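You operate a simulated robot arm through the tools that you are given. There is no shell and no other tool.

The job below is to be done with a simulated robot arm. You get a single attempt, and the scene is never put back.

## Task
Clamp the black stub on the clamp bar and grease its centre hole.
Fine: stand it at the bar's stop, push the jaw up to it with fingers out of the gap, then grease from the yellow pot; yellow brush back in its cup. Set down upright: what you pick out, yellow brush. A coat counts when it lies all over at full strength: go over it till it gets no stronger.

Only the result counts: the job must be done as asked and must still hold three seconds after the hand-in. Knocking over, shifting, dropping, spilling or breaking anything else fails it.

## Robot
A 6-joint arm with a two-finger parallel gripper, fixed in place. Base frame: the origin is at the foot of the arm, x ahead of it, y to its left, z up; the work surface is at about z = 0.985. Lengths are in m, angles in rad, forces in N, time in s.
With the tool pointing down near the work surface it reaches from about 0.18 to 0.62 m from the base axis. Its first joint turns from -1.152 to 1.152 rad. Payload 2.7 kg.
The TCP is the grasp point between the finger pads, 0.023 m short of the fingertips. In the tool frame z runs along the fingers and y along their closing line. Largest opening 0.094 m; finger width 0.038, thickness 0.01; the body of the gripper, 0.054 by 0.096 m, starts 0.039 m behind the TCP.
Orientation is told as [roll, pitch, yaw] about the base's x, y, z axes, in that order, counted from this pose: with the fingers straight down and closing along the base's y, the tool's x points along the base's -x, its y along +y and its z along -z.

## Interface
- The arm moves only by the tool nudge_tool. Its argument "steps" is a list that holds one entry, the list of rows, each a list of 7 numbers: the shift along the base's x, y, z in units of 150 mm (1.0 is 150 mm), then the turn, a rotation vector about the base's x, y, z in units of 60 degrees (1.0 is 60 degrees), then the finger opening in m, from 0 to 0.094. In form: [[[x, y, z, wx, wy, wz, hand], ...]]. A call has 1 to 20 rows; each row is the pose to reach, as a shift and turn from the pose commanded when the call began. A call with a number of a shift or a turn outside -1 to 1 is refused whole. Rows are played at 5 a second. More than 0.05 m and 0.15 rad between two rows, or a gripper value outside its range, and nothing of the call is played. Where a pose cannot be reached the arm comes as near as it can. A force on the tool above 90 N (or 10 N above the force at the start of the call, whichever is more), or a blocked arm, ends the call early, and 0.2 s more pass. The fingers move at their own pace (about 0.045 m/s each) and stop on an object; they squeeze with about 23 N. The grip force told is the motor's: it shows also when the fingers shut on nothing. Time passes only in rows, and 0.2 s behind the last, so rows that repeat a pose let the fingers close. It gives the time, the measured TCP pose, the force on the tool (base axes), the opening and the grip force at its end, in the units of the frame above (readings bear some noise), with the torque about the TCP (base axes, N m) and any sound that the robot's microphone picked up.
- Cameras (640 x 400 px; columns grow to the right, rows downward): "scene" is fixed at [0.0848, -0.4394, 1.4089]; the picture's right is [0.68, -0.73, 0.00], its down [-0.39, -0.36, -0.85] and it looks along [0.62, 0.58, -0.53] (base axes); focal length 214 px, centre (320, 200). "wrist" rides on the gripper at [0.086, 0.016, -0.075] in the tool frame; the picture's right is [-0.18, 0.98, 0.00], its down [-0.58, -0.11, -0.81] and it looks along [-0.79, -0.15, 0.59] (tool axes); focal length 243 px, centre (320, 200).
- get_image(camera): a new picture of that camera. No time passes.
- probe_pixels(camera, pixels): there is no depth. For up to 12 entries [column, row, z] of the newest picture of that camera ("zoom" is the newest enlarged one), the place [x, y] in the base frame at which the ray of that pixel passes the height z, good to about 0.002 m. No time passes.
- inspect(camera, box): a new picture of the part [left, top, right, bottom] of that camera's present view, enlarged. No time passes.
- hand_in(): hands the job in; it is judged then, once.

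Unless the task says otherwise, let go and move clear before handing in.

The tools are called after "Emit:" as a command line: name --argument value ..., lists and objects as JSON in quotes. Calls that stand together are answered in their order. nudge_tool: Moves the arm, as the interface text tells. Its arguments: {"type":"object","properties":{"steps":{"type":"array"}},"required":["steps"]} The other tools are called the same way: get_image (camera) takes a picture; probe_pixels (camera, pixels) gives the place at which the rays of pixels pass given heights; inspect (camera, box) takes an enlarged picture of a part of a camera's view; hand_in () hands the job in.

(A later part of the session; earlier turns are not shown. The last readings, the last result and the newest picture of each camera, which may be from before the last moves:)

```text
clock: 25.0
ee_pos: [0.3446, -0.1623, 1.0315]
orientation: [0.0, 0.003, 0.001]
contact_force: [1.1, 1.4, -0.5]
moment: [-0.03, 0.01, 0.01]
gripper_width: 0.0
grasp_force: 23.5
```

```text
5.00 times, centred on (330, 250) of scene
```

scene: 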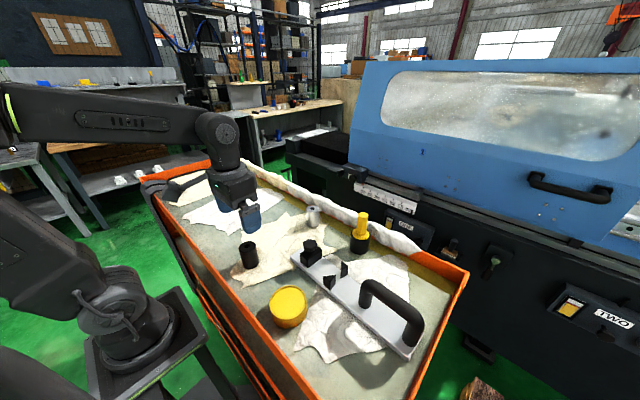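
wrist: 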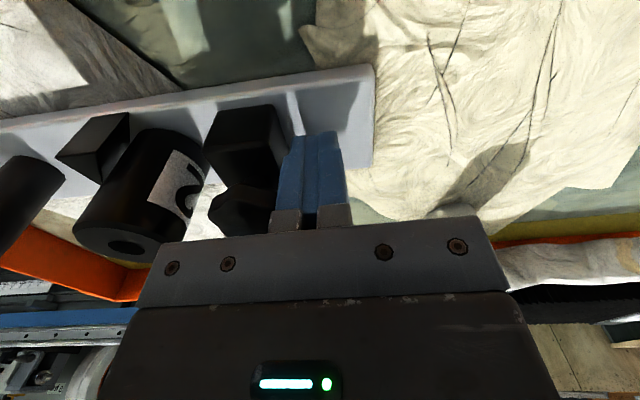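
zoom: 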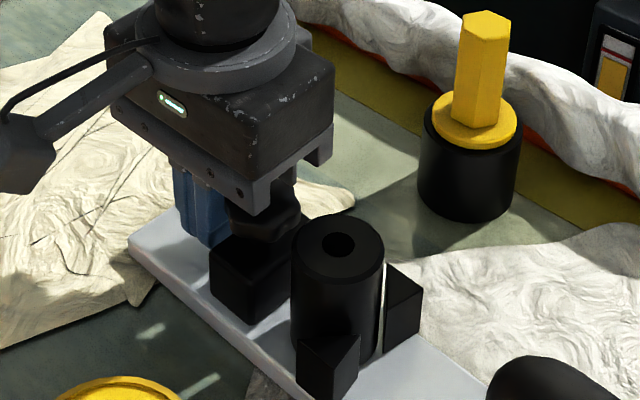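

The bar still hasn't moved, and the jaw keeps advancing. Continuing.

Emit:
nudge_tool --steps '[[[0, -0.0025, 0, 0, 0, 0, 0], [0, -0.005, 0, 0, 0, 0, 0], [0, -0.0075, 0, 0, 0, 0, 0], [0, -0.01, 0, 0, 0, 0, 0], [0, -0.0125, 0, 0, 0, 0, 0], [0, -0.015, 0, 0, 0, 0, 0], [0, -0.0175, 0, 0, 0, 0, 0], [0, -0.02, 0, 0, 0, 0, 0], [0, -0.0225, 0, 0, 0, 0, 0], [0, -0.025, 0, 0, 0, 0, 0], [0, -0.0275, 0, 0, 0, 0, 0], [0, -0.03, 0, 0, 0, 0, 0], [0, -0.0325, 0, 0, 0, 0, 0], [0, -0.035, 0, 0, 0, 0, 0], [0, -0.0375, 0, 0, 0, 0, 0], [0, -0.04, 0, 0, 0, 0, 0], [0, -0.0425, 0, 0, 0, 0, 0], [0, -0.045, 0, 0, 0, 0, 0], [0, -0.0475, 0, 0, 0, 0, 0], [0, -0.05, 0, 0, 0, 0, 0]]]'

Emit:
inspect --camera "scene" --box '[280, 210, 380, 290]'

Emit:
get_image --camera "wrist"

```text
clock: 29.2
ee_pos: [0.3456, -0.1713, 1.032]
orientation: [-0.002, 0.001, 0.0]
contact_force: [-0.2, 0.6, 0.1]
moment: [-0.03, 0.05, -0.02]
gripper_width: 0.0
grasp_force: 23.0
```

```text
5.00 times, centred on (330, 250) of scene
```

zoom: 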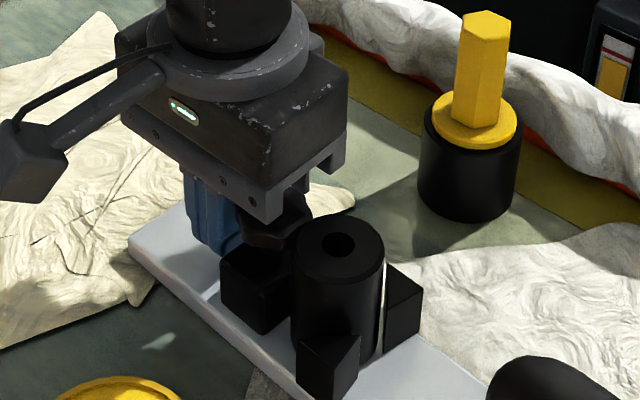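

```text
taken
```

wrist: 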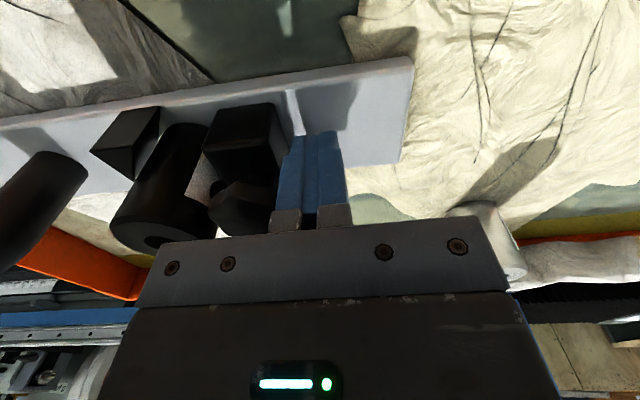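

The bar hasn't moved. About 10 mm of gap remains by estimate, so I'll do one more slow stretch and check.

Emit:
nudge_tool --steps '[[[0, -0.0025, 0, 0, 0, 0, 0], [0, -0.005, 0, 0, 0, 0, 0], [0, -0.0075, 0, 0, 0, 0, 0], [0, -0.01, 0, 0, 0, 0, 0], [0, -0.0125, 0, 0, 0, 0, 0], [0, -0.015, 0, 0, 0, 0, 0], [0, -0.0175, 0, 0, 0, 0, 0], [0, -0.02, 0, 0, 0, 0, 0], [0, -0.0225, 0, 0, 0, 0, 0], [0, -0.025, 0, 0, 0, 0, 0], [0, -0.0275, 0, 0, 0, 0, 0], [0, -0.03, 0, 0, 0, 0, 0], [0, -0.0325, 0, 0, 0, 0, 0], [0, -0.035, 0, 0, 0, 0, 0], [0, -0.0375, 0, 0, 0, 0, 0], [0, -0.04, 0, 0, 0, 0, 0], [0, -0.0425, 0, 0, 0, 0, 0], [0, -0.045, 0, 0, 0, 0, 0]]]'

Emit:
inspect --camera "scene" --box '[280, 210, 380, 290]'

Emit:
inspect --camera "wrist" --box '[80, 80, 330, 240]'

```text
clock: 33.0
ee_pos: [0.344, -0.1774, 1.0319]
orientation: [-0.001, 0.002, 0.0]
contact_force: [0.9, 5.3, 2.0]
moment: [-0.13, 0.0, -0.03]
gripper_width: 0.0
grasp_force: 22.5
```

```text
5.00 times, centred on (330, 250) of scene
```

zoom: 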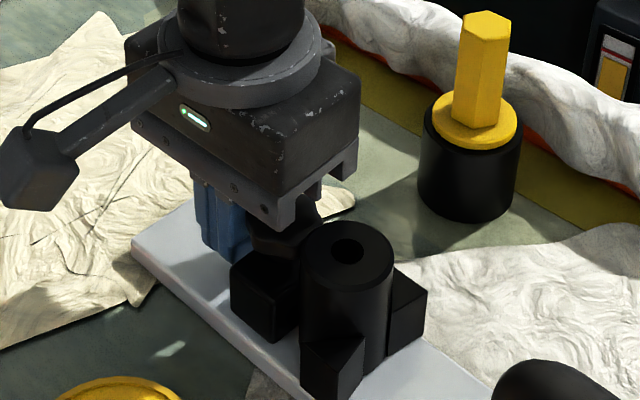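

```text
2.50 times, centred on (205, 160) of wrist
```

zoom: 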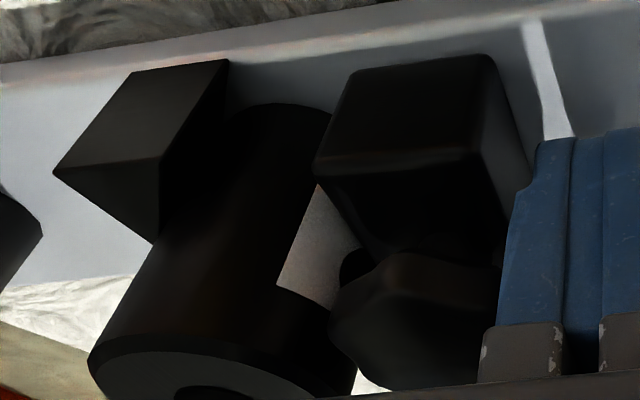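

The force rose to 5.3 N and the jaw is against the stub, with the bar corner only just nudged from (128,242) to (131,245). I'll back off, rise and inspect the contact.

Emit:
nudge_tool --steps '[[[0, 0.01, 0, 0, 0, 0, 0], [0, 0.03, 0, 0, 0, 0, 0], [0, 0.05, 0, 0, 0, 0, 0], [0, 0.05, 0.2, 0, 0, 0, 0], [0, 0.05, 0.5, 0, 0, 0, 0], [0, 0.05, 0.75, 0, 0, 0, 0], [0, 0.05, 0.75, 0, 0, 0, 0]]]'

Emit:
inspect --camera "scene" --box '[295, 230, 375, 290]'

Emit:
get_image --camera "wrist"

Emit:
inspect --camera "wrist" --box '[170, 0, 330, 120]'

```text
clock: 34.6
ee_pos: [0.3457, -0.1707, 1.1452]
orientation: [0.0, 0.005, 0.0]
contact_force: [-0.1, 0.1, -0.3]
moment: [0.02, 0.0, -0.02]
gripper_width: 0.0001
grasp_force: 22.7
```

```text
6.67 times, centred on (335, 260) of scene
```

zoom: 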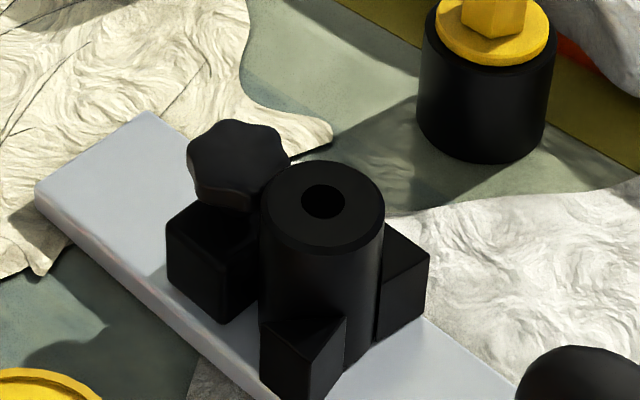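

```text
taken
```

wrist: 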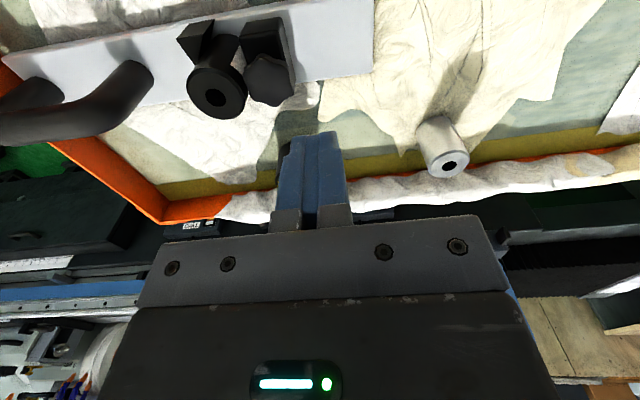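

```text
3.33 times, centred on (250, 60) of wrist
```

zoom: 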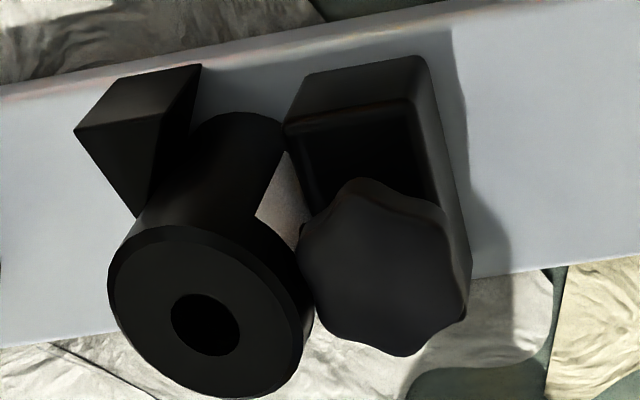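

The stub stands upright between V and jaw. I'll verify the distances by probing the hole centre, jaw front edge and wedge corners.

Emit:
probe_pixels --camera "wrist" --pixels '[[215.5, 96.9, 1.0545], [239.8, 37.5, 1.022], [210, 20.5, 1.0265], [192.2, 62, 1.0265], [176, 38, 1.0265], [275.5, 34, 1.022], [372, 20, 0.998], [374, 72, 0.998]]'

Emit:
probe_pixels --camera "scene" --pixels '[[335.3, 260.3, 1.0545], [292.3, 258.05, 0.998]]'

Emit:
inspect --camera "scene" --box '[318, 245, 358, 270]'

```text
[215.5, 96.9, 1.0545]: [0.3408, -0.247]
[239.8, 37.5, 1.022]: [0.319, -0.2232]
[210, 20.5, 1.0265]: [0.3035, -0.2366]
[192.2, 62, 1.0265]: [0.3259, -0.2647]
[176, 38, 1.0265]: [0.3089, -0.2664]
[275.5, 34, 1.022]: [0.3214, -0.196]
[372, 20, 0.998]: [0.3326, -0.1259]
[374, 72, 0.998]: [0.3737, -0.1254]
```

```text
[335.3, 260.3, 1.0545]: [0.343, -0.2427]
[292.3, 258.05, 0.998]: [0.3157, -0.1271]
```

```text
16.00 times, centred on (338, 258) of scene
```

zoom: 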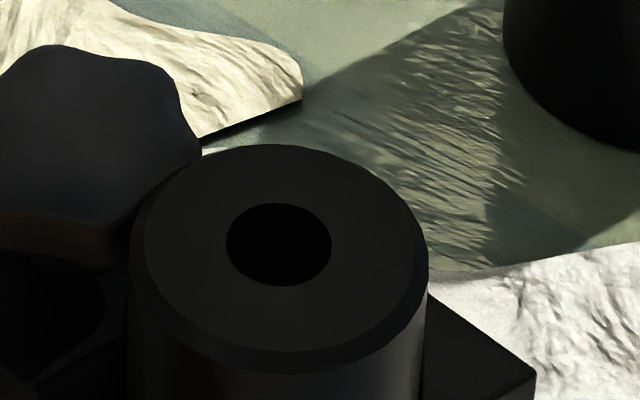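

The jaw front is about 20 mm from the hole centre, which equals the stub's radius, so the stub is clamped. Its hole is at about (0.341,-0.2445). Next I'll move over to view the brush.

Emit:
nudge_tool --steps '[[[0.1, -0.04, 0.2, 0, 0, 0, 0.03], [0.25, -0.1, 0.35, 0, 0, 0, 0.06], [0.38, -0.15, 0.5, 0, 0, 0, 0.07], [0.507, -0.195, 0.51, 0, 0, 0, 0.07], [0.507, -0.195, 0.51, 0, 0, 0, 0.07]]]'

Emit:
get_image --camera "wrist"

Emit:
inspect --camera "wrist" --box '[240, 40, 380, 180]'

Emit:
inspect --camera "scene" --box '[330, 205, 390, 255]'

```text
clock: 35.8
ee_pos: [0.4218, -0.1987, 1.2223]
orientation: [0.001, 0.004, -0.003]
contact_force: [0.3, -0.5, -0.4]
moment: [0.0, -0.02, 0.02]
gripper_width: 0.0699
grasp_force: 0.0
```

```text
taken
```

wrist: 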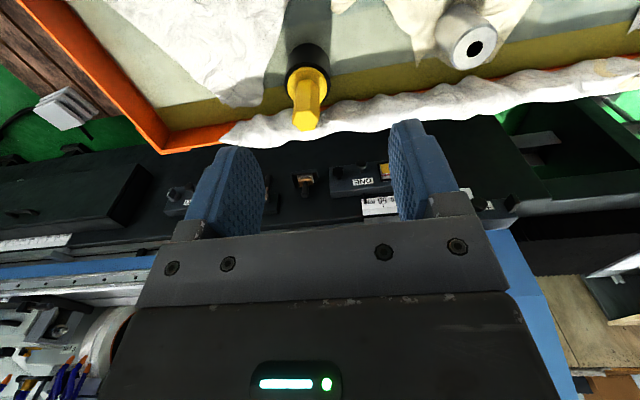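

```text
2.86 times, centred on (310, 110) of wrist
```

zoom: 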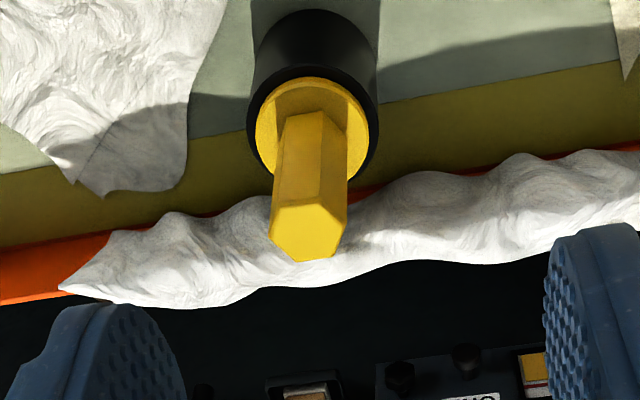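

```text
8.00 times, centred on (360, 230) of scene
```

zoom: 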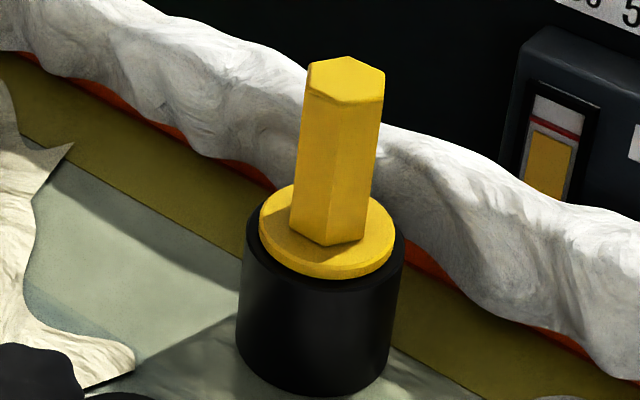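

Emit:
probe_pixels --camera "wrist" --pixels '[[305.8, 121.2, 1.03], [305.8, 121.2, 1.1], [307.2, 85.5, 1.03], [307.2, 85.5, 1.06], [293, 121, 1.085], [318, 121, 1.085], [288, 84, 1.04], [327, 84, 1.04]]'

Emit:
probe_pixels --camera "scene" --pixels '[[363.1, 215, 1.03], [363.1, 215, 1.1], [360.9, 234, 1.03], [360.9, 234, 1.06]]'

```text
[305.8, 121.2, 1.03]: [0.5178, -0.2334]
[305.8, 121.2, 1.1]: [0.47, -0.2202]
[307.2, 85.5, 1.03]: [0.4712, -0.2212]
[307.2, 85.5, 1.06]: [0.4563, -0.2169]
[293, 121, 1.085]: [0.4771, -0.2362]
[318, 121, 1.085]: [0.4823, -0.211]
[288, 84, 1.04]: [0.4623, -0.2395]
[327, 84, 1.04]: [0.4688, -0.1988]
```

```text
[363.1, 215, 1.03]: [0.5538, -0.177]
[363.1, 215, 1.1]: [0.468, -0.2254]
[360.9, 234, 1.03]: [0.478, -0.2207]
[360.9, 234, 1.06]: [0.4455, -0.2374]
```

The hex handle's top is near (0.4725,-0.222,1.096) and the flange near z 1.034. I'll probe the hexagon's corners to find how the flats lie.

Emit:
inspect --camera "wrist" --box '[286, 98, 326, 138]'

Emit:
probe_pixels --camera "scene" --pixels '[[358.75, 212.9, 1.096], [363.75, 212.1, 1.096], [368, 213.75, 1.096], [367.25, 217.1, 1.096], [363.1, 218.1, 1.096], [358.1, 216.5, 1.096]]'

```text
10.00 times, centred on (306, 118) of wrist
```

zoom: 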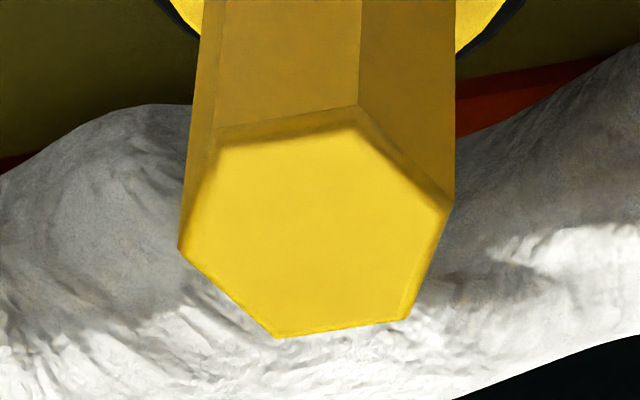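

```text
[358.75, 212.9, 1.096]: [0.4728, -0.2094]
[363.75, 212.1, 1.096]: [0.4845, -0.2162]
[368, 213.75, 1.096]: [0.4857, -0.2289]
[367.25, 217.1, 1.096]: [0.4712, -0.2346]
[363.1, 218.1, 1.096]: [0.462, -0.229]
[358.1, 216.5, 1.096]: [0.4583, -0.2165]
```

Emit:
probe_pixels --camera "zoom" --pixels '[[217, 137, 1.096], [360, 112, 1.096], [450, 208, 1.096], [404, 318, 1.096], [280, 337, 1.096], [180, 248, 1.096]]'

```text
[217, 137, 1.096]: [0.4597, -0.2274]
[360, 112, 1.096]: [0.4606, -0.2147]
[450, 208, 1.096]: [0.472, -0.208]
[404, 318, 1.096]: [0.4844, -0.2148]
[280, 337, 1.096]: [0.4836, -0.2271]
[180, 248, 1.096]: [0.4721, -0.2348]
```

The hex corners lie along ±y, so flats are gripped at a yaw of about -0.59 rad. The centre is (0.4721,-0.2212). I'll turn and go above the handle first.

Emit:
nudge_tool --steps '[[[0.07, -0.03, -0.05, 0, 0, -0.1, 0.05], [0.14, -0.06, -0.1, 0, 0, -0.2, 0.05], [0.21, -0.09, -0.2, 0, 0, -0.3, 0.05], [0.28, -0.12, -0.3, 0, 0, -0.4, 0.05], [0.347, -0.141, -0.4, 0, 0, -0.5, 0.05], [0.347, -0.141, -0.5, 0, 0, -0.5625, 0.05], [0.347, -0.141, -0.5, 0, 0, -0.5625, 0.05]]]'

Emit:
get_image --camera "wrist"

Emit:
inspect --camera "scene" --box '[310, 150, 410, 260]'

```text
clock: 37.4
ee_pos: [0.4725, -0.2207, 1.1454]
orientation: [0.001, 0.001, -0.593]
contact_force: [-0.3, -0.2, -0.4]
moment: [-0.02, -0.02, -0.01]
gripper_width: 0.05
grasp_force: 0.0
```

```text
taken
```

wrist: 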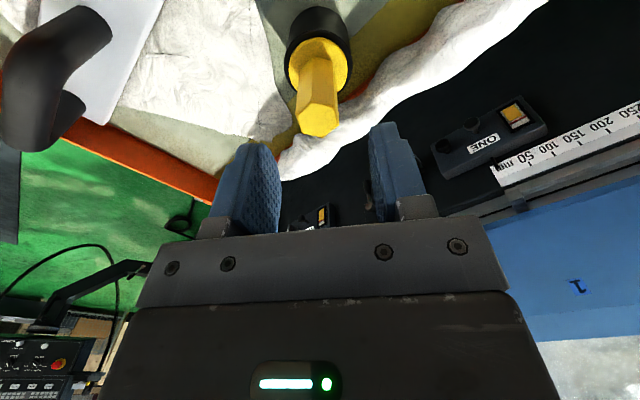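

```text
3.64 times, centred on (360, 205) of scene
```

zoom: 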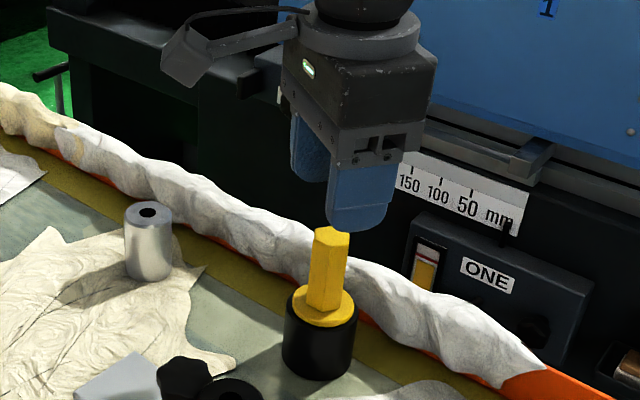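

Emit:
inspect --camera "wrist" --box '[280, 60, 360, 140]'

Emit:
probe_pixels --camera "zoom" --pixels '[[310, 330, 1.096], [220, 330, 1.096], [400, 330, 1.096]]'

```text
5.00 times, centred on (320, 100) of wrist
```

zoom: 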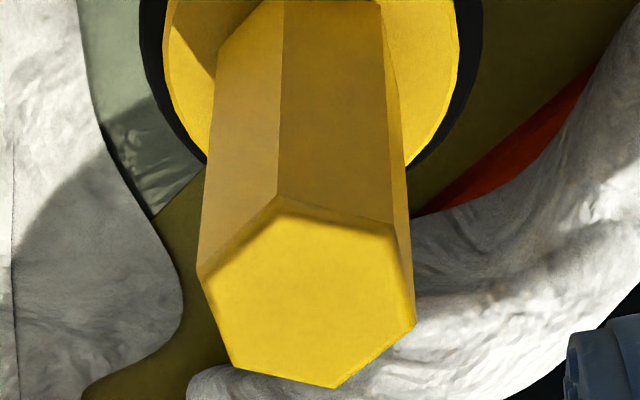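

```text
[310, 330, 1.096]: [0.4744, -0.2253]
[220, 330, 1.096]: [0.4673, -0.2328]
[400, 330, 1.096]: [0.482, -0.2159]
```

Emit:
probe_pixels --camera "zoom" --pixels '[[309, 298, 1.096], [306, 306, 1.096]]'

```text
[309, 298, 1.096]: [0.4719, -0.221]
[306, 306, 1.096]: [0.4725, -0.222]
```

The handle is centred at (0.472,-0.2213) and its flats line up with the pads. I'll descend to z≈1.071 and close.

Emit:
nudge_tool --steps '[[[0, 0, -0.2, 0, 0, 0, 0.05], [0, 0, -0.4, 0, 0, 0, 0.05], [0, 0, -0.492, 0, 0, 0, 0.05], [0, 0, -0.492, 0, 0, 0, 0.05], [0, 0, -0.492, 0, 0, 0, 0.03], [0, 0, -0.492, 0, 0, 0, 0.01], [0, 0, -0.492, 0, 0, 0, 0.01], [0, 0, -0.492, 0, 0, 0, 0.01]]]'

Emit:
get_image --camera "wrist"

Emit:
inspect --camera "scene" --box '[310, 170, 410, 260]'

```text
clock: 39.2
ee_pos: [0.4712, -0.2213, 1.0709]
orientation: [0.0, 0.004, -0.591]
contact_force: [-0.1, -0.1, -0.1]
moment: [0.02, 0.04, 0.0]
gripper_width: 0.0233
grasp_force: 22.9
```

```text
taken
```

wrist: 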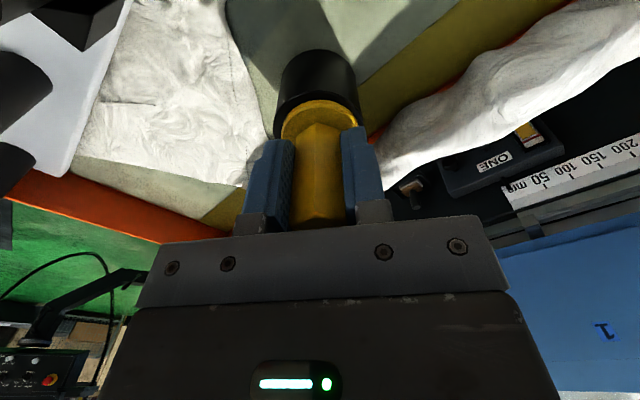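

```text
4.44 times, centred on (360, 215) of scene
```

zoom: 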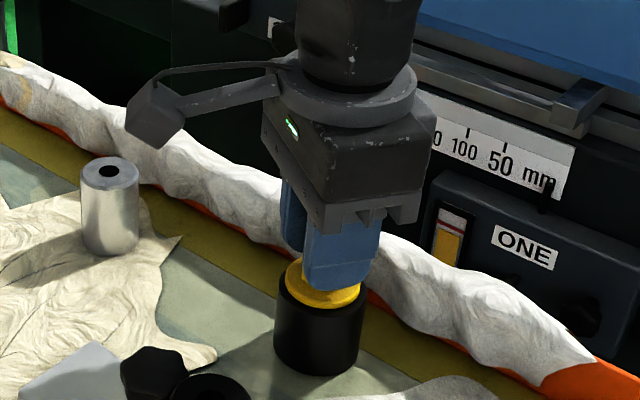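

The brush is held with an opening of 0.0233, flats flush. I'll lift straight up; the pose for its return is commanded (0.472,-0.2212,1.071).

Emit:
nudge_tool --steps '[[[0, 0, 0.05, 0, 0, 0, 0.01], [0, 0, 0.15, 0, 0, 0, 0.01], [0, 0, 0.3, 0, 0, 0, 0.01], [0, 0, 0.45, 0, 0, 0, 0.01], [0, 0, 0.6, 0, 0, 0, 0.01], [0, 0, 0.6, 0, 0, 0, 0.01]]]'

Emit:
get_image --camera "wrist"

Emit:
inspect --camera "scene" --box '[310, 150, 410, 260]'

```text
clock: 40.6
ee_pos: [0.4718, -0.2214, 1.1624]
orientation: [0.0, 0.002, -0.589]
contact_force: [0.2, 0.6, -1.6]
moment: [-0.03, 0.02, -0.01]
gripper_width: 0.0234
grasp_force: 22.5
```

```text
taken
```

wrist: 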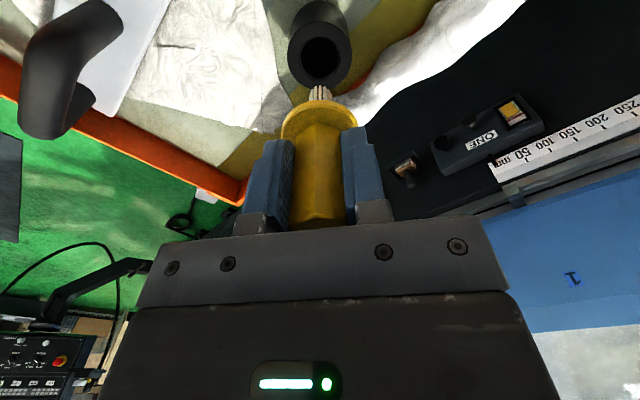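

```text
3.64 times, centred on (360, 205) of scene
```

zoom: 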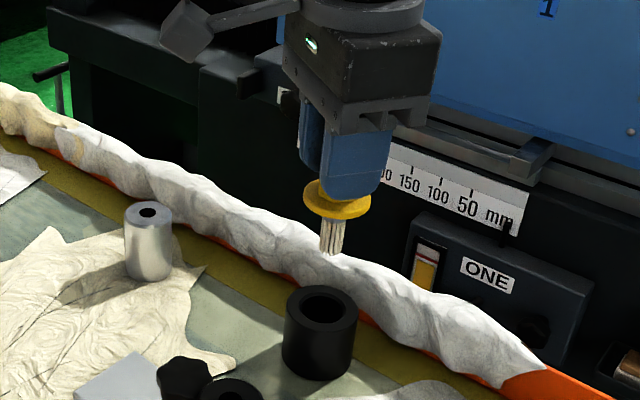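

The bristles show under the flange at zoom (332,235). I'll enlarge to size them.

Emit:
inspect --camera "scene" --box '[335, 185, 375, 225]'

Emit:
inspect --camera "wrist" --box '[270, 70, 370, 150]'

```text
10.00 times, centred on (355, 205) of scene
```

zoom: 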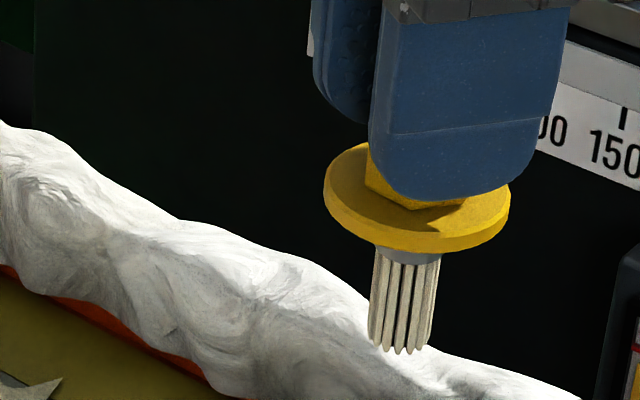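

```text
5.00 times, centred on (320, 110) of wrist
```

zoom: 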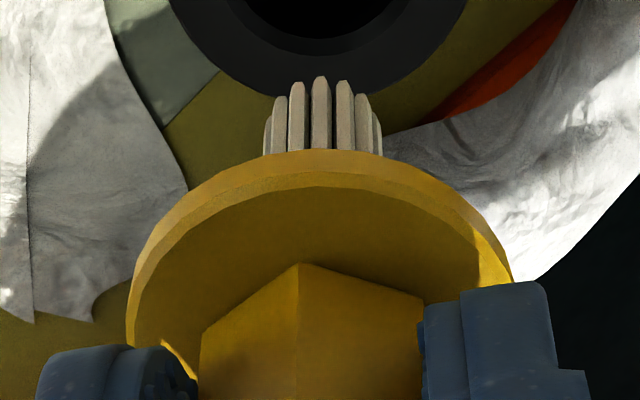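

Emit:
probe_pixels --camera "scene" --pixels '[[363, 219.5, 1.07], [363, 219.5, 1.08], [363, 219.5, 1.09], [363, 219.5, 1.1], [364.7, 209.5, 1.1], [364.7, 209.5, 1.12], [360, 216, 1.1], [366.2, 216, 1.1], [355.3, 203.5, 1.125], [373.9, 203.5, 1.125]]'

Emit:
probe_pixels --camera "wrist" --pixels '[[320, 86, 1.09], [308.6, 92, 1.09], [332.4, 92, 1.09], [308.6, 97, 1.1], [332.6, 97, 1.1], [299, 65, 1.036], [345, 65, 1.036]]'

```text
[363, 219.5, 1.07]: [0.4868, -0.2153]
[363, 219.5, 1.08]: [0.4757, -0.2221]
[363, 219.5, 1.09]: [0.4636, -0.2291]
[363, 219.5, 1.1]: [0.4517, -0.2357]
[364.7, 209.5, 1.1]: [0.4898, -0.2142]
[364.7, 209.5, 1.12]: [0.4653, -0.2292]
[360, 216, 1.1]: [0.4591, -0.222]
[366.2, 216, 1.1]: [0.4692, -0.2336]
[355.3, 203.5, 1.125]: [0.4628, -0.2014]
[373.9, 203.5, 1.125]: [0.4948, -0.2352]
```

```text
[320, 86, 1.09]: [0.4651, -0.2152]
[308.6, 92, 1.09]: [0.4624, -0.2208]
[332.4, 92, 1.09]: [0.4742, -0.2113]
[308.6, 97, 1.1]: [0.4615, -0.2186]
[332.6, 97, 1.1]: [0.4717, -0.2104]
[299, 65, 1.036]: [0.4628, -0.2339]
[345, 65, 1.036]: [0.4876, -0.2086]
```

The bristle tip sits about 80 mm below the TCP, and the bristles are nearly as wide as the hole at about 13–14 mm. I'll carry the brush high over to the pot.

Emit:
nudge_tool --steps '[[[0, 0, 0.2, 0, 0, 0, 0.01], [-0.1, 0, 0.33, 0, 0, 0, 0.01], [-0.35, 0, 0.33, 0, 0, 0, 0.01], [-0.6, 0, 0.33, 0, 0, 0, 0.01], [-0.83, 0, 0.33, 0, 0, 0, 0.01], [-0.83, 0, 0.33, 0, 0, 0, 0.01]]]'

Emit:
nudge_tool --steps '[[[-0.25, 0, 0, 0, 0, 0, 0.01], [-0.5, 0, 0, 0, 0, 0, 0.01], [-0.7, 0, 0, 0, 0, 0, 0.01], [-0.83, 0, 0, 0, 0, 0, 0.01], [-0.83, 0, 0, 0, 0, 0, 0.01]]]'

Emit:
get_image --camera "wrist"

Emit:
get_image --camera "scene"

```text
clock: 42.0
ee_pos: [0.3475, -0.2205, 1.2129]
orientation: [-0.001, 0.003, -0.589]
contact_force: [-0.2, -0.5, -0.2]
moment: [-0.01, -0.02, 0.0]
gripper_width: 0.0235
grasp_force: 23.0
```

```text
clock: 43.2
ee_pos: [0.2231, -0.2197, 1.212]
orientation: [0.001, 0.003, -0.591]
contact_force: [0.0, 0.2, -1.1]
moment: [-0.04, 0.0, 0.0]
gripper_width: 0.0236
grasp_force: 23.0
```

```text
taken
```

wrist: 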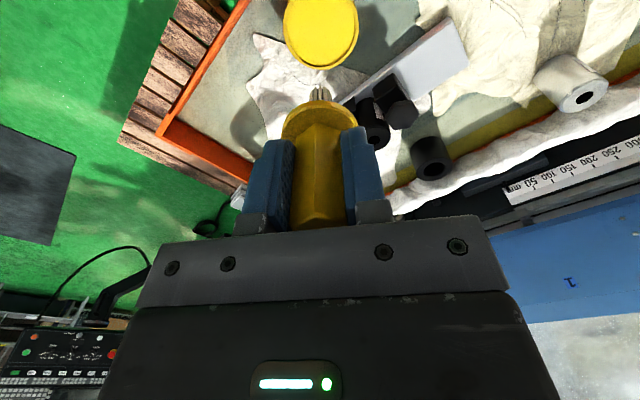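

```text
taken
```

scene: 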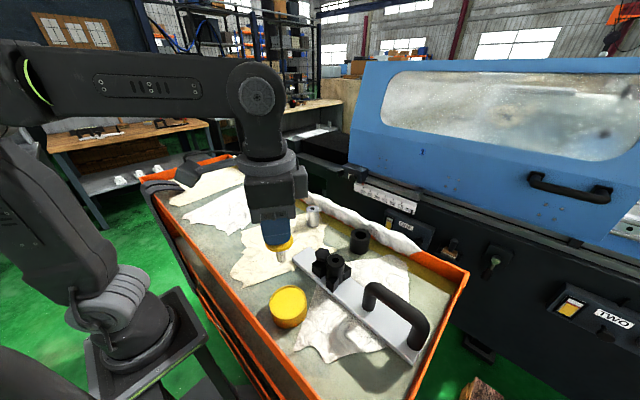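

The pot shows at the top of the wrist picture, around (320,30). I'll measure its rim and grease surface.

Emit:
inspect --camera "wrist" --box '[270, 0, 370, 80]'

Emit:
inspect --camera "scene" --box '[256, 270, 320, 340]'

Emit:
probe_pixels --camera "wrist" --pixels '[[321, 32, 0.985], [321, 32, 1.02], [285, 30, 1.015], [358, 30, 1.015], [321, 67, 1.015]]'

Emit:
probe_pixels --camera "scene" --pixels '[[288.05, 302.3, 0.985], [288.05, 302.3, 1.02], [269.5, 302, 1.015], [306.5, 302, 1.015]]'

```text
5.00 times, centred on (320, 40) of wrist
```

zoom: 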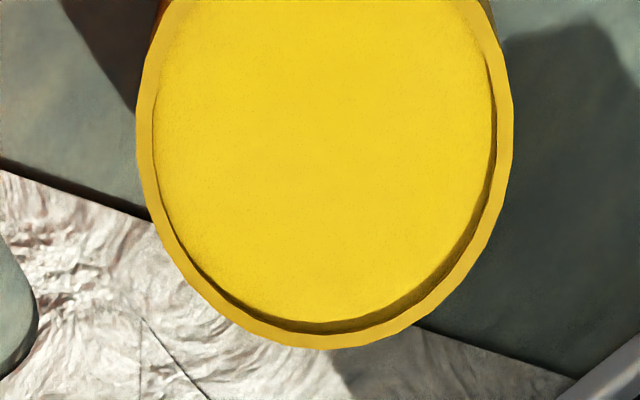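

```text
5.71 times, centred on (288, 305) of scene
```

zoom: 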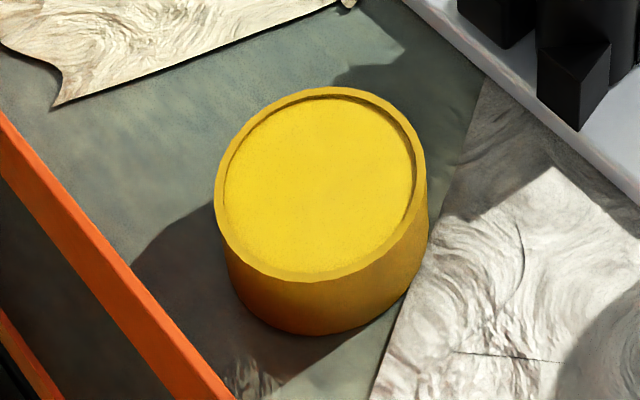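

```text
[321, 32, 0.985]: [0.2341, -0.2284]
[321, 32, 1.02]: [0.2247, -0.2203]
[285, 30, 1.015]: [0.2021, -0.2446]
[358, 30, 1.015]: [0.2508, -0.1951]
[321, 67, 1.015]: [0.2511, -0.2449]
```

```text
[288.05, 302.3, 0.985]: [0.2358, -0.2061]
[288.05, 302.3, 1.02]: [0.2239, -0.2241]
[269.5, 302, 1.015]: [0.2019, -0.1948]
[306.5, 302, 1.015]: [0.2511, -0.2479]
```

The pot's rim centre is about (0.226,-0.2215,1.015), radius ~0.035, with grease just below the rim. I'll dip until the tip is about 10 mm into the grease, watching the force.

Emit:
nudge_tool --steps '[[[0.02, 0, -0.2, 0, 0, 0, 0.01], [0.02, 0, -0.45, 0, 0, 0, 0.01], [0.02, 0, -0.65, 0, 0, 0, 0.01], [0.02, 0, -0.75, 0, 0, 0, 0.01], [0.02, 0, -0.8, 0, 0, 0, 0.01], [0.02, 0, -0.83, 0, 0, 0, 0.01], [0.02, 0, -0.83, 0, 0, 0, 0.01]]]'

Emit:
inspect --camera "scene" --box '[250, 240, 330, 340]'

Emit:
inspect --camera "wrist" --box '[250, 30, 390, 170]'

```text
clock: 44.8
ee_pos: [0.2285, -0.2197, 1.0877]
orientation: [0.001, -0.001, -0.588]
contact_force: [1.9, -3.1, 16.5]
moment: [-0.18, -0.2, -0.02]
gripper_width: 0.0238
grasp_force: 22.8
```

```text
4.00 times, centred on (290, 290) of scene
```

zoom: 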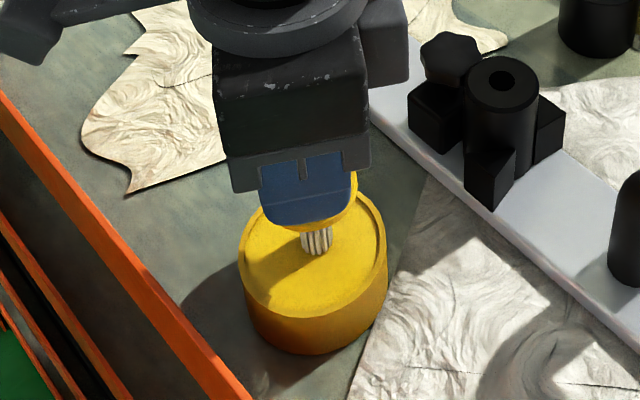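

```text
2.86 times, centred on (320, 100) of wrist
```

zoom: 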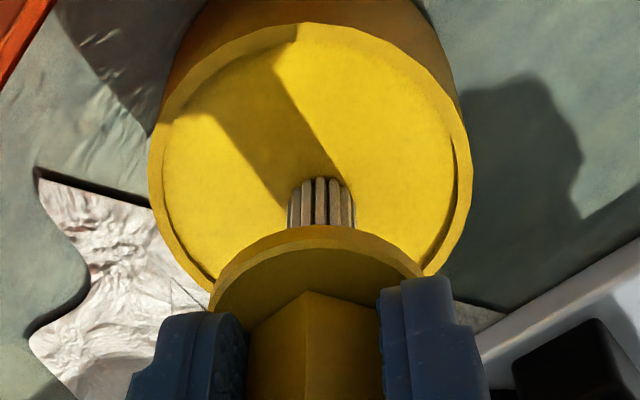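

The tip touches a firm grease surface (+16.5 N), roughly central in the pot. I'll ease the pressure, dwell briefly, then lift and look at the bristles.

Emit:
nudge_tool --steps '[[[0, 0, 0.005, 0, 0, 0, 0.01], [0, 0, 0.005, 0, 0, 0, 0.01], [0, 0, 0.005, 0, 0, 0, 0.01], [0, 0, 0.1, 0, 0, 0, 0.01], [0, 0, 0.3, 0, 0, 0, 0.01], [0, 0, 0.6, 0, 0, 0, 0.01], [0, 0, 0.8, 0, 0, 0, 0.01], [0, 0, 0.8, 0, 0, 0, 0.01]]]'

Emit:
inspect --camera "scene" --box '[250, 220, 320, 280]'

Emit:
inspect --camera "wrist" --box '[270, 40, 370, 140]'

```text
clock: 46.6
ee_pos: [0.2277, -0.2205, 1.2056]
orientation: [-0.001, 0.002, -0.59]
contact_force: [-0.1, 0.4, -1.2]
moment: [0.02, 0.0, -0.02]
gripper_width: 0.0237
grasp_force: 23.0
```

```text
6.67 times, centred on (285, 250) of scene
```

zoom: 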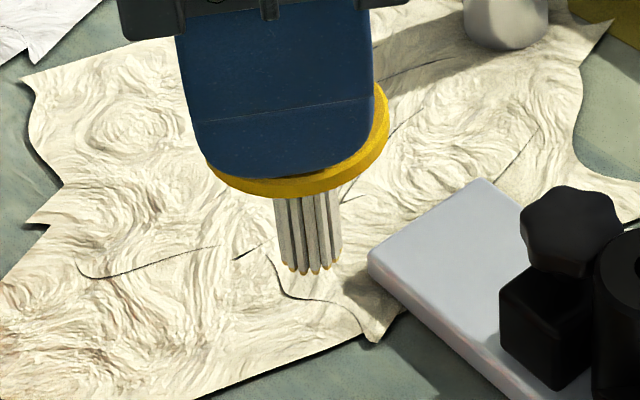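

```text
4.00 times, centred on (320, 90) of wrist
```

zoom: 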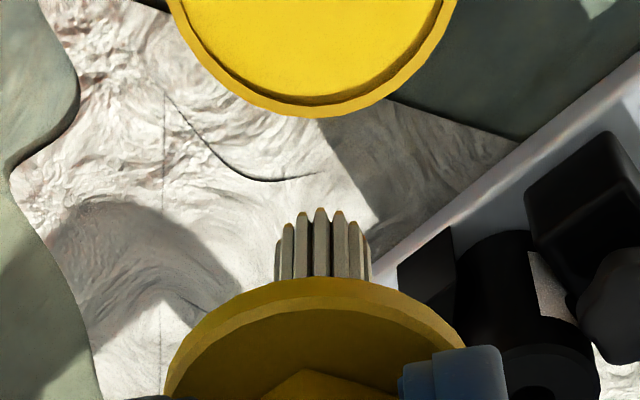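

Only the bristle tips picked up a little yellow. I'll dip again with a longer dwell and see whether they take more.

Emit:
nudge_tool --steps '[[[0, 0, -0.25, 0, 0, 0, 0.01], [0, 0, -0.5, 0, 0, 0, 0.01], [0, 0, -0.7, 0, 0, 0, 0.01], [0, 0, -0.78, 0, 0, 0, 0.01], [0, 0, -0.8, 0, 0, 0, 0.01], [0, 0, -0.8, 0, 0, 0, 0.01], [0, 0, -0.8, 0, 0, 0, 0.01], [0, 0, -0.8, 0, 0, 0, 0.01], [0, 0, -0.8, 0, 0, 0, 0.01], [0, 0, -0.8, 0, 0, 0, 0.01], [0, 0, -0.8, 0, 0, 0, 0.01], [0, 0, -0.8, 0, 0, 0, 0.01]]]'

Emit:
nudge_tool --steps '[[[0, 0, 0.1, 0, 0, 0, 0.01], [0, 0, 0.3, 0, 0, 0, 0.01], [0, 0, 0.6, 0, 0, 0, 0.01], [0, 0, 0.8, 0, 0, 0, 0.01], [0, 0, 0.8, 0, 0, 0, 0.01]]]'

Emit:
inspect --camera "scene" --box '[250, 220, 320, 280]'

Emit:
inspect --camera "wrist" --box '[270, 40, 370, 140]'

```text
clock: 49.2
ee_pos: [0.2267, -0.2198, 1.0867]
orientation: [0.0, 0.0, -0.59]
contact_force: [1.8, -0.5, 17.6]
moment: [-0.06, -0.17, 0.01]
gripper_width: 0.0237
grasp_force: 22.6
```

```text
clock: 50.4
ee_pos: [0.2251, -0.222, 1.2069]
orientation: [0.001, 0.004, -0.59]
contact_force: [0.6, 0.5, -1.1]
moment: [-0.02, 0.04, -0.01]
gripper_width: 0.0238
grasp_force: 23.2
```

```text
6.67 times, centred on (285, 250) of scene
```

zoom: 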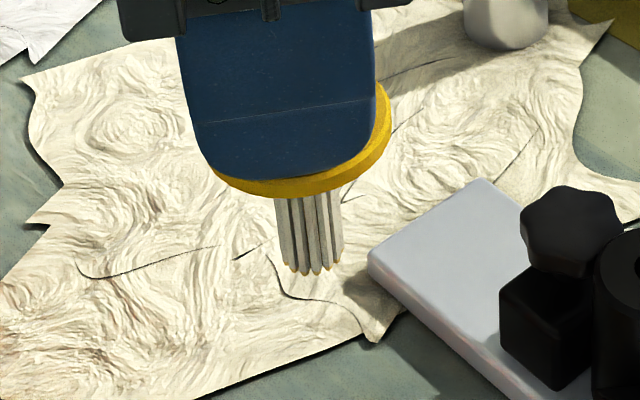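

```text
4.00 times, centred on (320, 90) of wrist
```

zoom: 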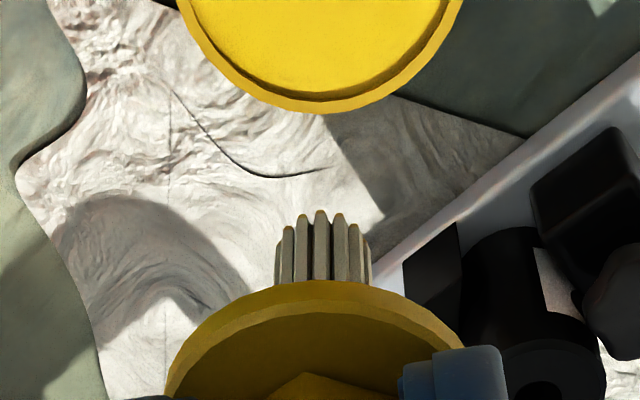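

The tips are loaded about the same as before, so I take that as the full load. I'll move over the stub's hole, lower partway and check alignment.

Emit:
nudge_tool --steps '[[[0.25, -0.05, 0, 0, 0, 0, 0.01], [0.5, -0.1, 0, 0, 0, 0, 0.01], [0.767, -0.155, 0, 0, 0, 0, 0.01], [0.767, -0.155, -0.2, 0, 0, 0, 0.01], [0.767, -0.155, -0.35, 0, 0, 0, 0.01], [0.767, -0.155, -0.35, 0, 0, 0, 0.01]]]'

Emit:
inspect --camera "scene" --box '[305, 215, 365, 275]'

Emit:
inspect --camera "wrist" --box '[270, 30, 370, 130]'

```text
clock: 51.8
ee_pos: [0.3418, -0.2448, 1.1533]
orientation: [0.001, 0.004, -0.589]
contact_force: [-0.3, -0.3, -0.3]
moment: [0.03, 0.01, 0.0]
gripper_width: 0.0236
grasp_force: 23.2
```

```text
6.67 times, centred on (335, 245) of scene
```

zoom: 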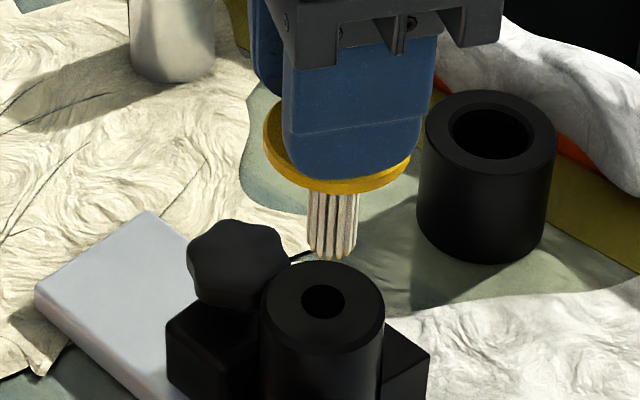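

```text
4.00 times, centred on (320, 80) of wrist
```

zoom: 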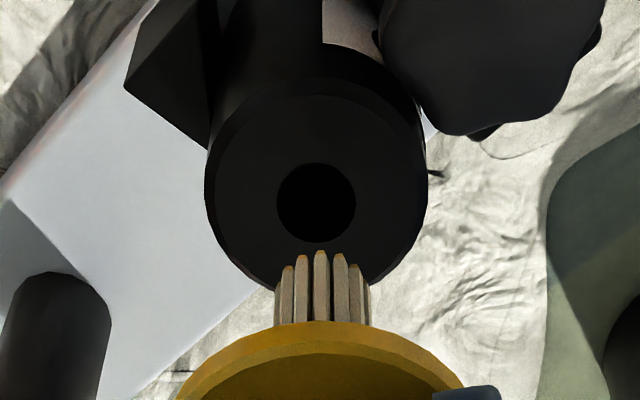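

The bristles look slightly wider than the hole, and by both views the hole lies about (-2.1,+1.0) mm from the brush axis. I'll correct that and lower to just above the mouth.

Emit:
nudge_tool --steps '[[[-0.014, 0.0067, 0, 0, 0, 0, 0.01], [-0.014, 0.0067, -0.05, 0, 0, 0, 0.01], [-0.014, 0.0067, -0.09, 0, 0, 0, 0.01], [-0.014, 0.0067, -0.09, 0, 0, 0, 0.01]]]'

Emit:
inspect --camera "scene" --box '[315, 235, 355, 275]'

Emit:
inspect --camera "wrist" --box '[280, 50, 360, 130]'

```text
clock: 52.8
ee_pos: [0.3408, -0.2427, 1.1404]
orientation: [0.0, 0.002, -0.591]
contact_force: [0.1, -0.2, -1.4]
moment: [-0.02, -0.01, 0.01]
gripper_width: 0.0236
grasp_force: 23.0
```

```text
10.00 times, centred on (335, 255) of scene
```

zoom: 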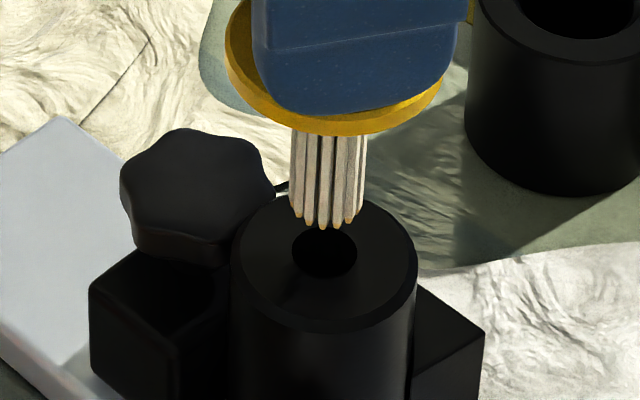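

```text
5.00 times, centred on (320, 90) of wrist
```

zoom: 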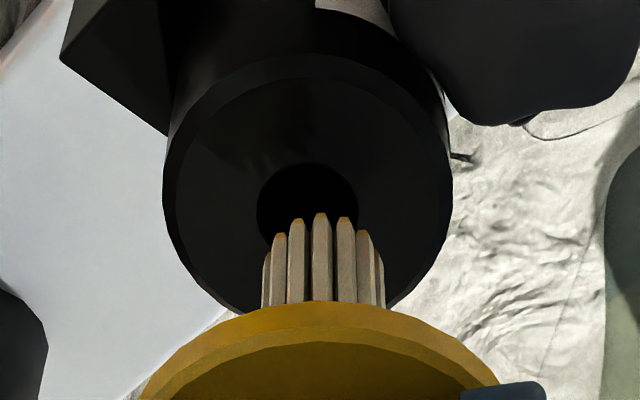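

The wrist view puts the hole centre (col 307) about 2 mm left of the bristles (col 322), and the scene view puts it about 0.5 mm left. I'll shift by (-1.7,-1.1) mm and check again.

Emit:
nudge_tool --steps '[[[-0.0115, -0.007, 0, 0, 0, 0, 0.01], [-0.0115, -0.007, 0, 0, 0, 0, 0.01], [-0.0115, -0.007, 0, 0, 0, 0, 0.01]]]'

Emit:
inspect --camera "scene" --box '[315, 235, 355, 275]'

Emit:
inspect --camera "wrist" --box '[280, 50, 360, 130]'

```text
clock: 53.6
ee_pos: [0.3379, -0.2432, 1.142]
orientation: [-0.002, 0.004, -0.59]
contact_force: [-0.4, -0.8, -1.2]
moment: [-0.01, 0.01, 0.01]
gripper_width: 0.0237
grasp_force: 23.3
```

```text
10.00 times, centred on (335, 255) of scene
```

zoom: 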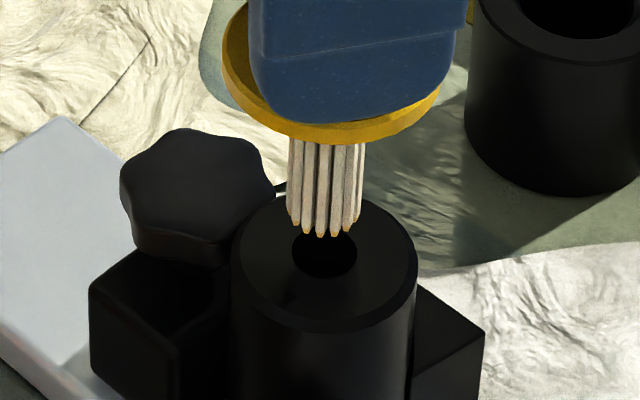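

```text
5.00 times, centred on (320, 90) of wrist
```

zoom: 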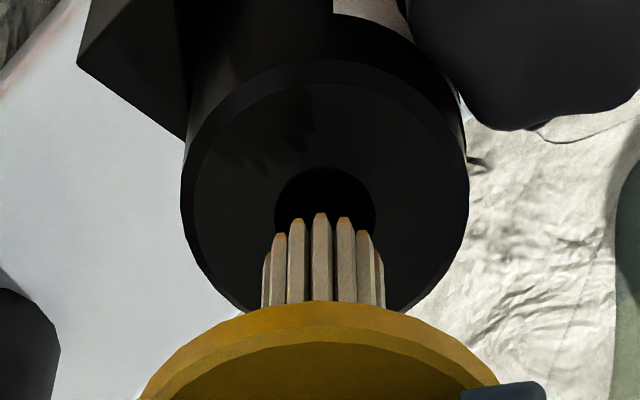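

Aligned within about half a millimetre in both views (wrist 322 vs 325, scene 324 vs 324.5). I'll lower slowly into the mouth and watch the force.

Emit:
nudge_tool --steps '[[[0, 0, -0.013, 0, 0, 0, 0.01], [0, 0, -0.026, 0, 0, 0, 0.01], [0, 0, -0.04, 0, 0, 0, 0.01], [0, 0, -0.05, 0, 0, 0, 0.01], [0, 0, -0.05, 0, 0, 0, 0.01]]]'

Emit:
inspect --camera "scene" --box '[315, 235, 355, 275]'

Emit:
inspect --camera "wrist" --box '[280, 50, 360, 130]'

```text
clock: 54.8
ee_pos: [0.3384, -0.2443, 1.133]
orientation: [0.0, 0.004, -0.591]
contact_force: [-0.3, -0.9, -0.7]
moment: [0.0, 0.02, 0.0]
gripper_width: 0.0232
grasp_force: 23.0
```

```text
10.00 times, centred on (335, 255) of scene
```

zoom: 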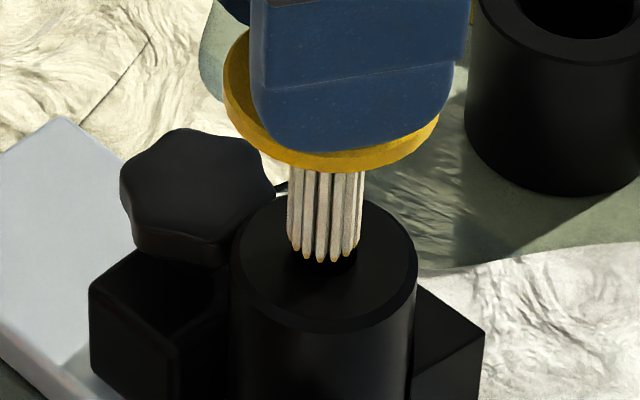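

```text
5.00 times, centred on (320, 90) of wrist
```

zoom: 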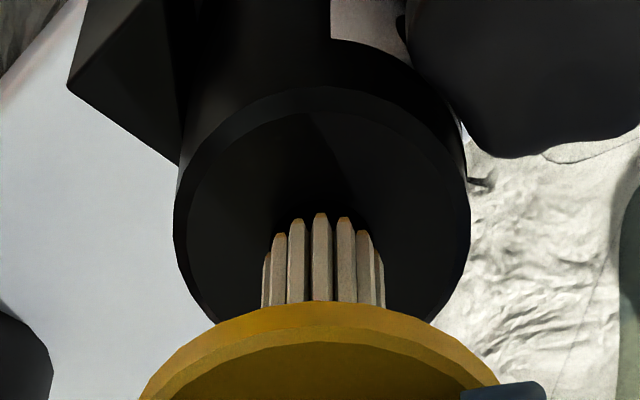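

No contact yet. I'll lower further in 1.5 mm steps.

Emit:
nudge_tool --steps '[[[0, 0, -0.01, 0, 0, 0, 0.01], [0, 0, -0.02, 0, 0, 0, 0.01], [0, 0, -0.027, 0, 0, 0, 0.01], [0, 0, -0.027, 0, 0, 0, 0.01]]]'

Emit:
inspect --camera "scene" --box '[315, 235, 355, 275]'

```text
clock: 55.8
ee_pos: [0.3384, -0.2434, 1.1301]
orientation: [0.001, 0.004, -0.589]
contact_force: [0.0, 0.5, -1.5]
moment: [0.01, -0.01, -0.01]
gripper_width: 0.0234
grasp_force: 23.0
```

```text
10.00 times, centred on (335, 255) of scene
```

zoom: 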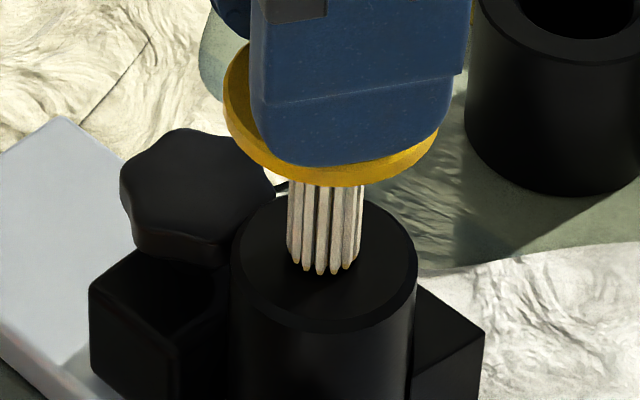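

Emit:
nudge_tool --steps '[[[0, 0, -0.007, 0, 0, 0, 0.01], [0, 0, -0.013, 0, 0, 0, 0.01], [0, 0, -0.02, 0, 0, 0, 0.01], [0, 0, -0.02, 0, 0, 0, 0.01]]]'

Emit:
inspect --camera "scene" --box '[315, 235, 355, 275]'

Emit:
inspect --camera "wrist" --box '[280, 50, 360, 130]'

```text
clock: 56.8
ee_pos: [0.3383, -0.2429, 1.1279]
orientation: [0.0, -0.001, -0.589]
contact_force: [0.4, 1.0, 19.6]
moment: [0.03, 0.02, -0.02]
gripper_width: 0.024
grasp_force: 22.6
```

```text
10.00 times, centred on (335, 255) of scene
```

zoom: 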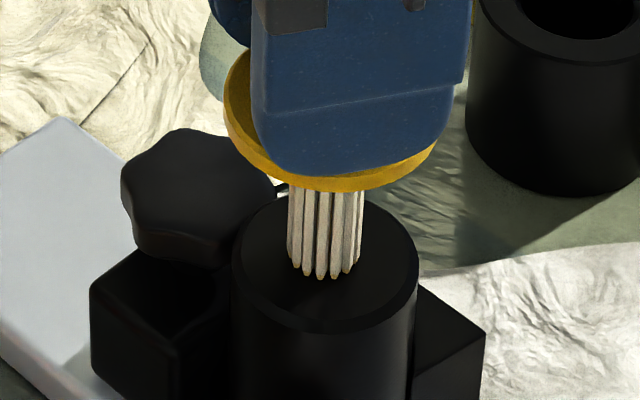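

```text
5.00 times, centred on (320, 90) of wrist
```

zoom: 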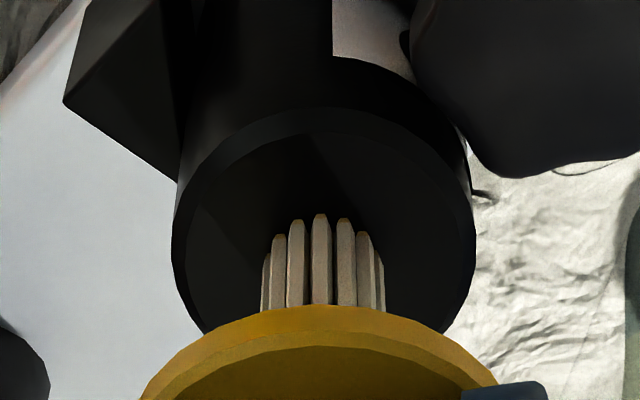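

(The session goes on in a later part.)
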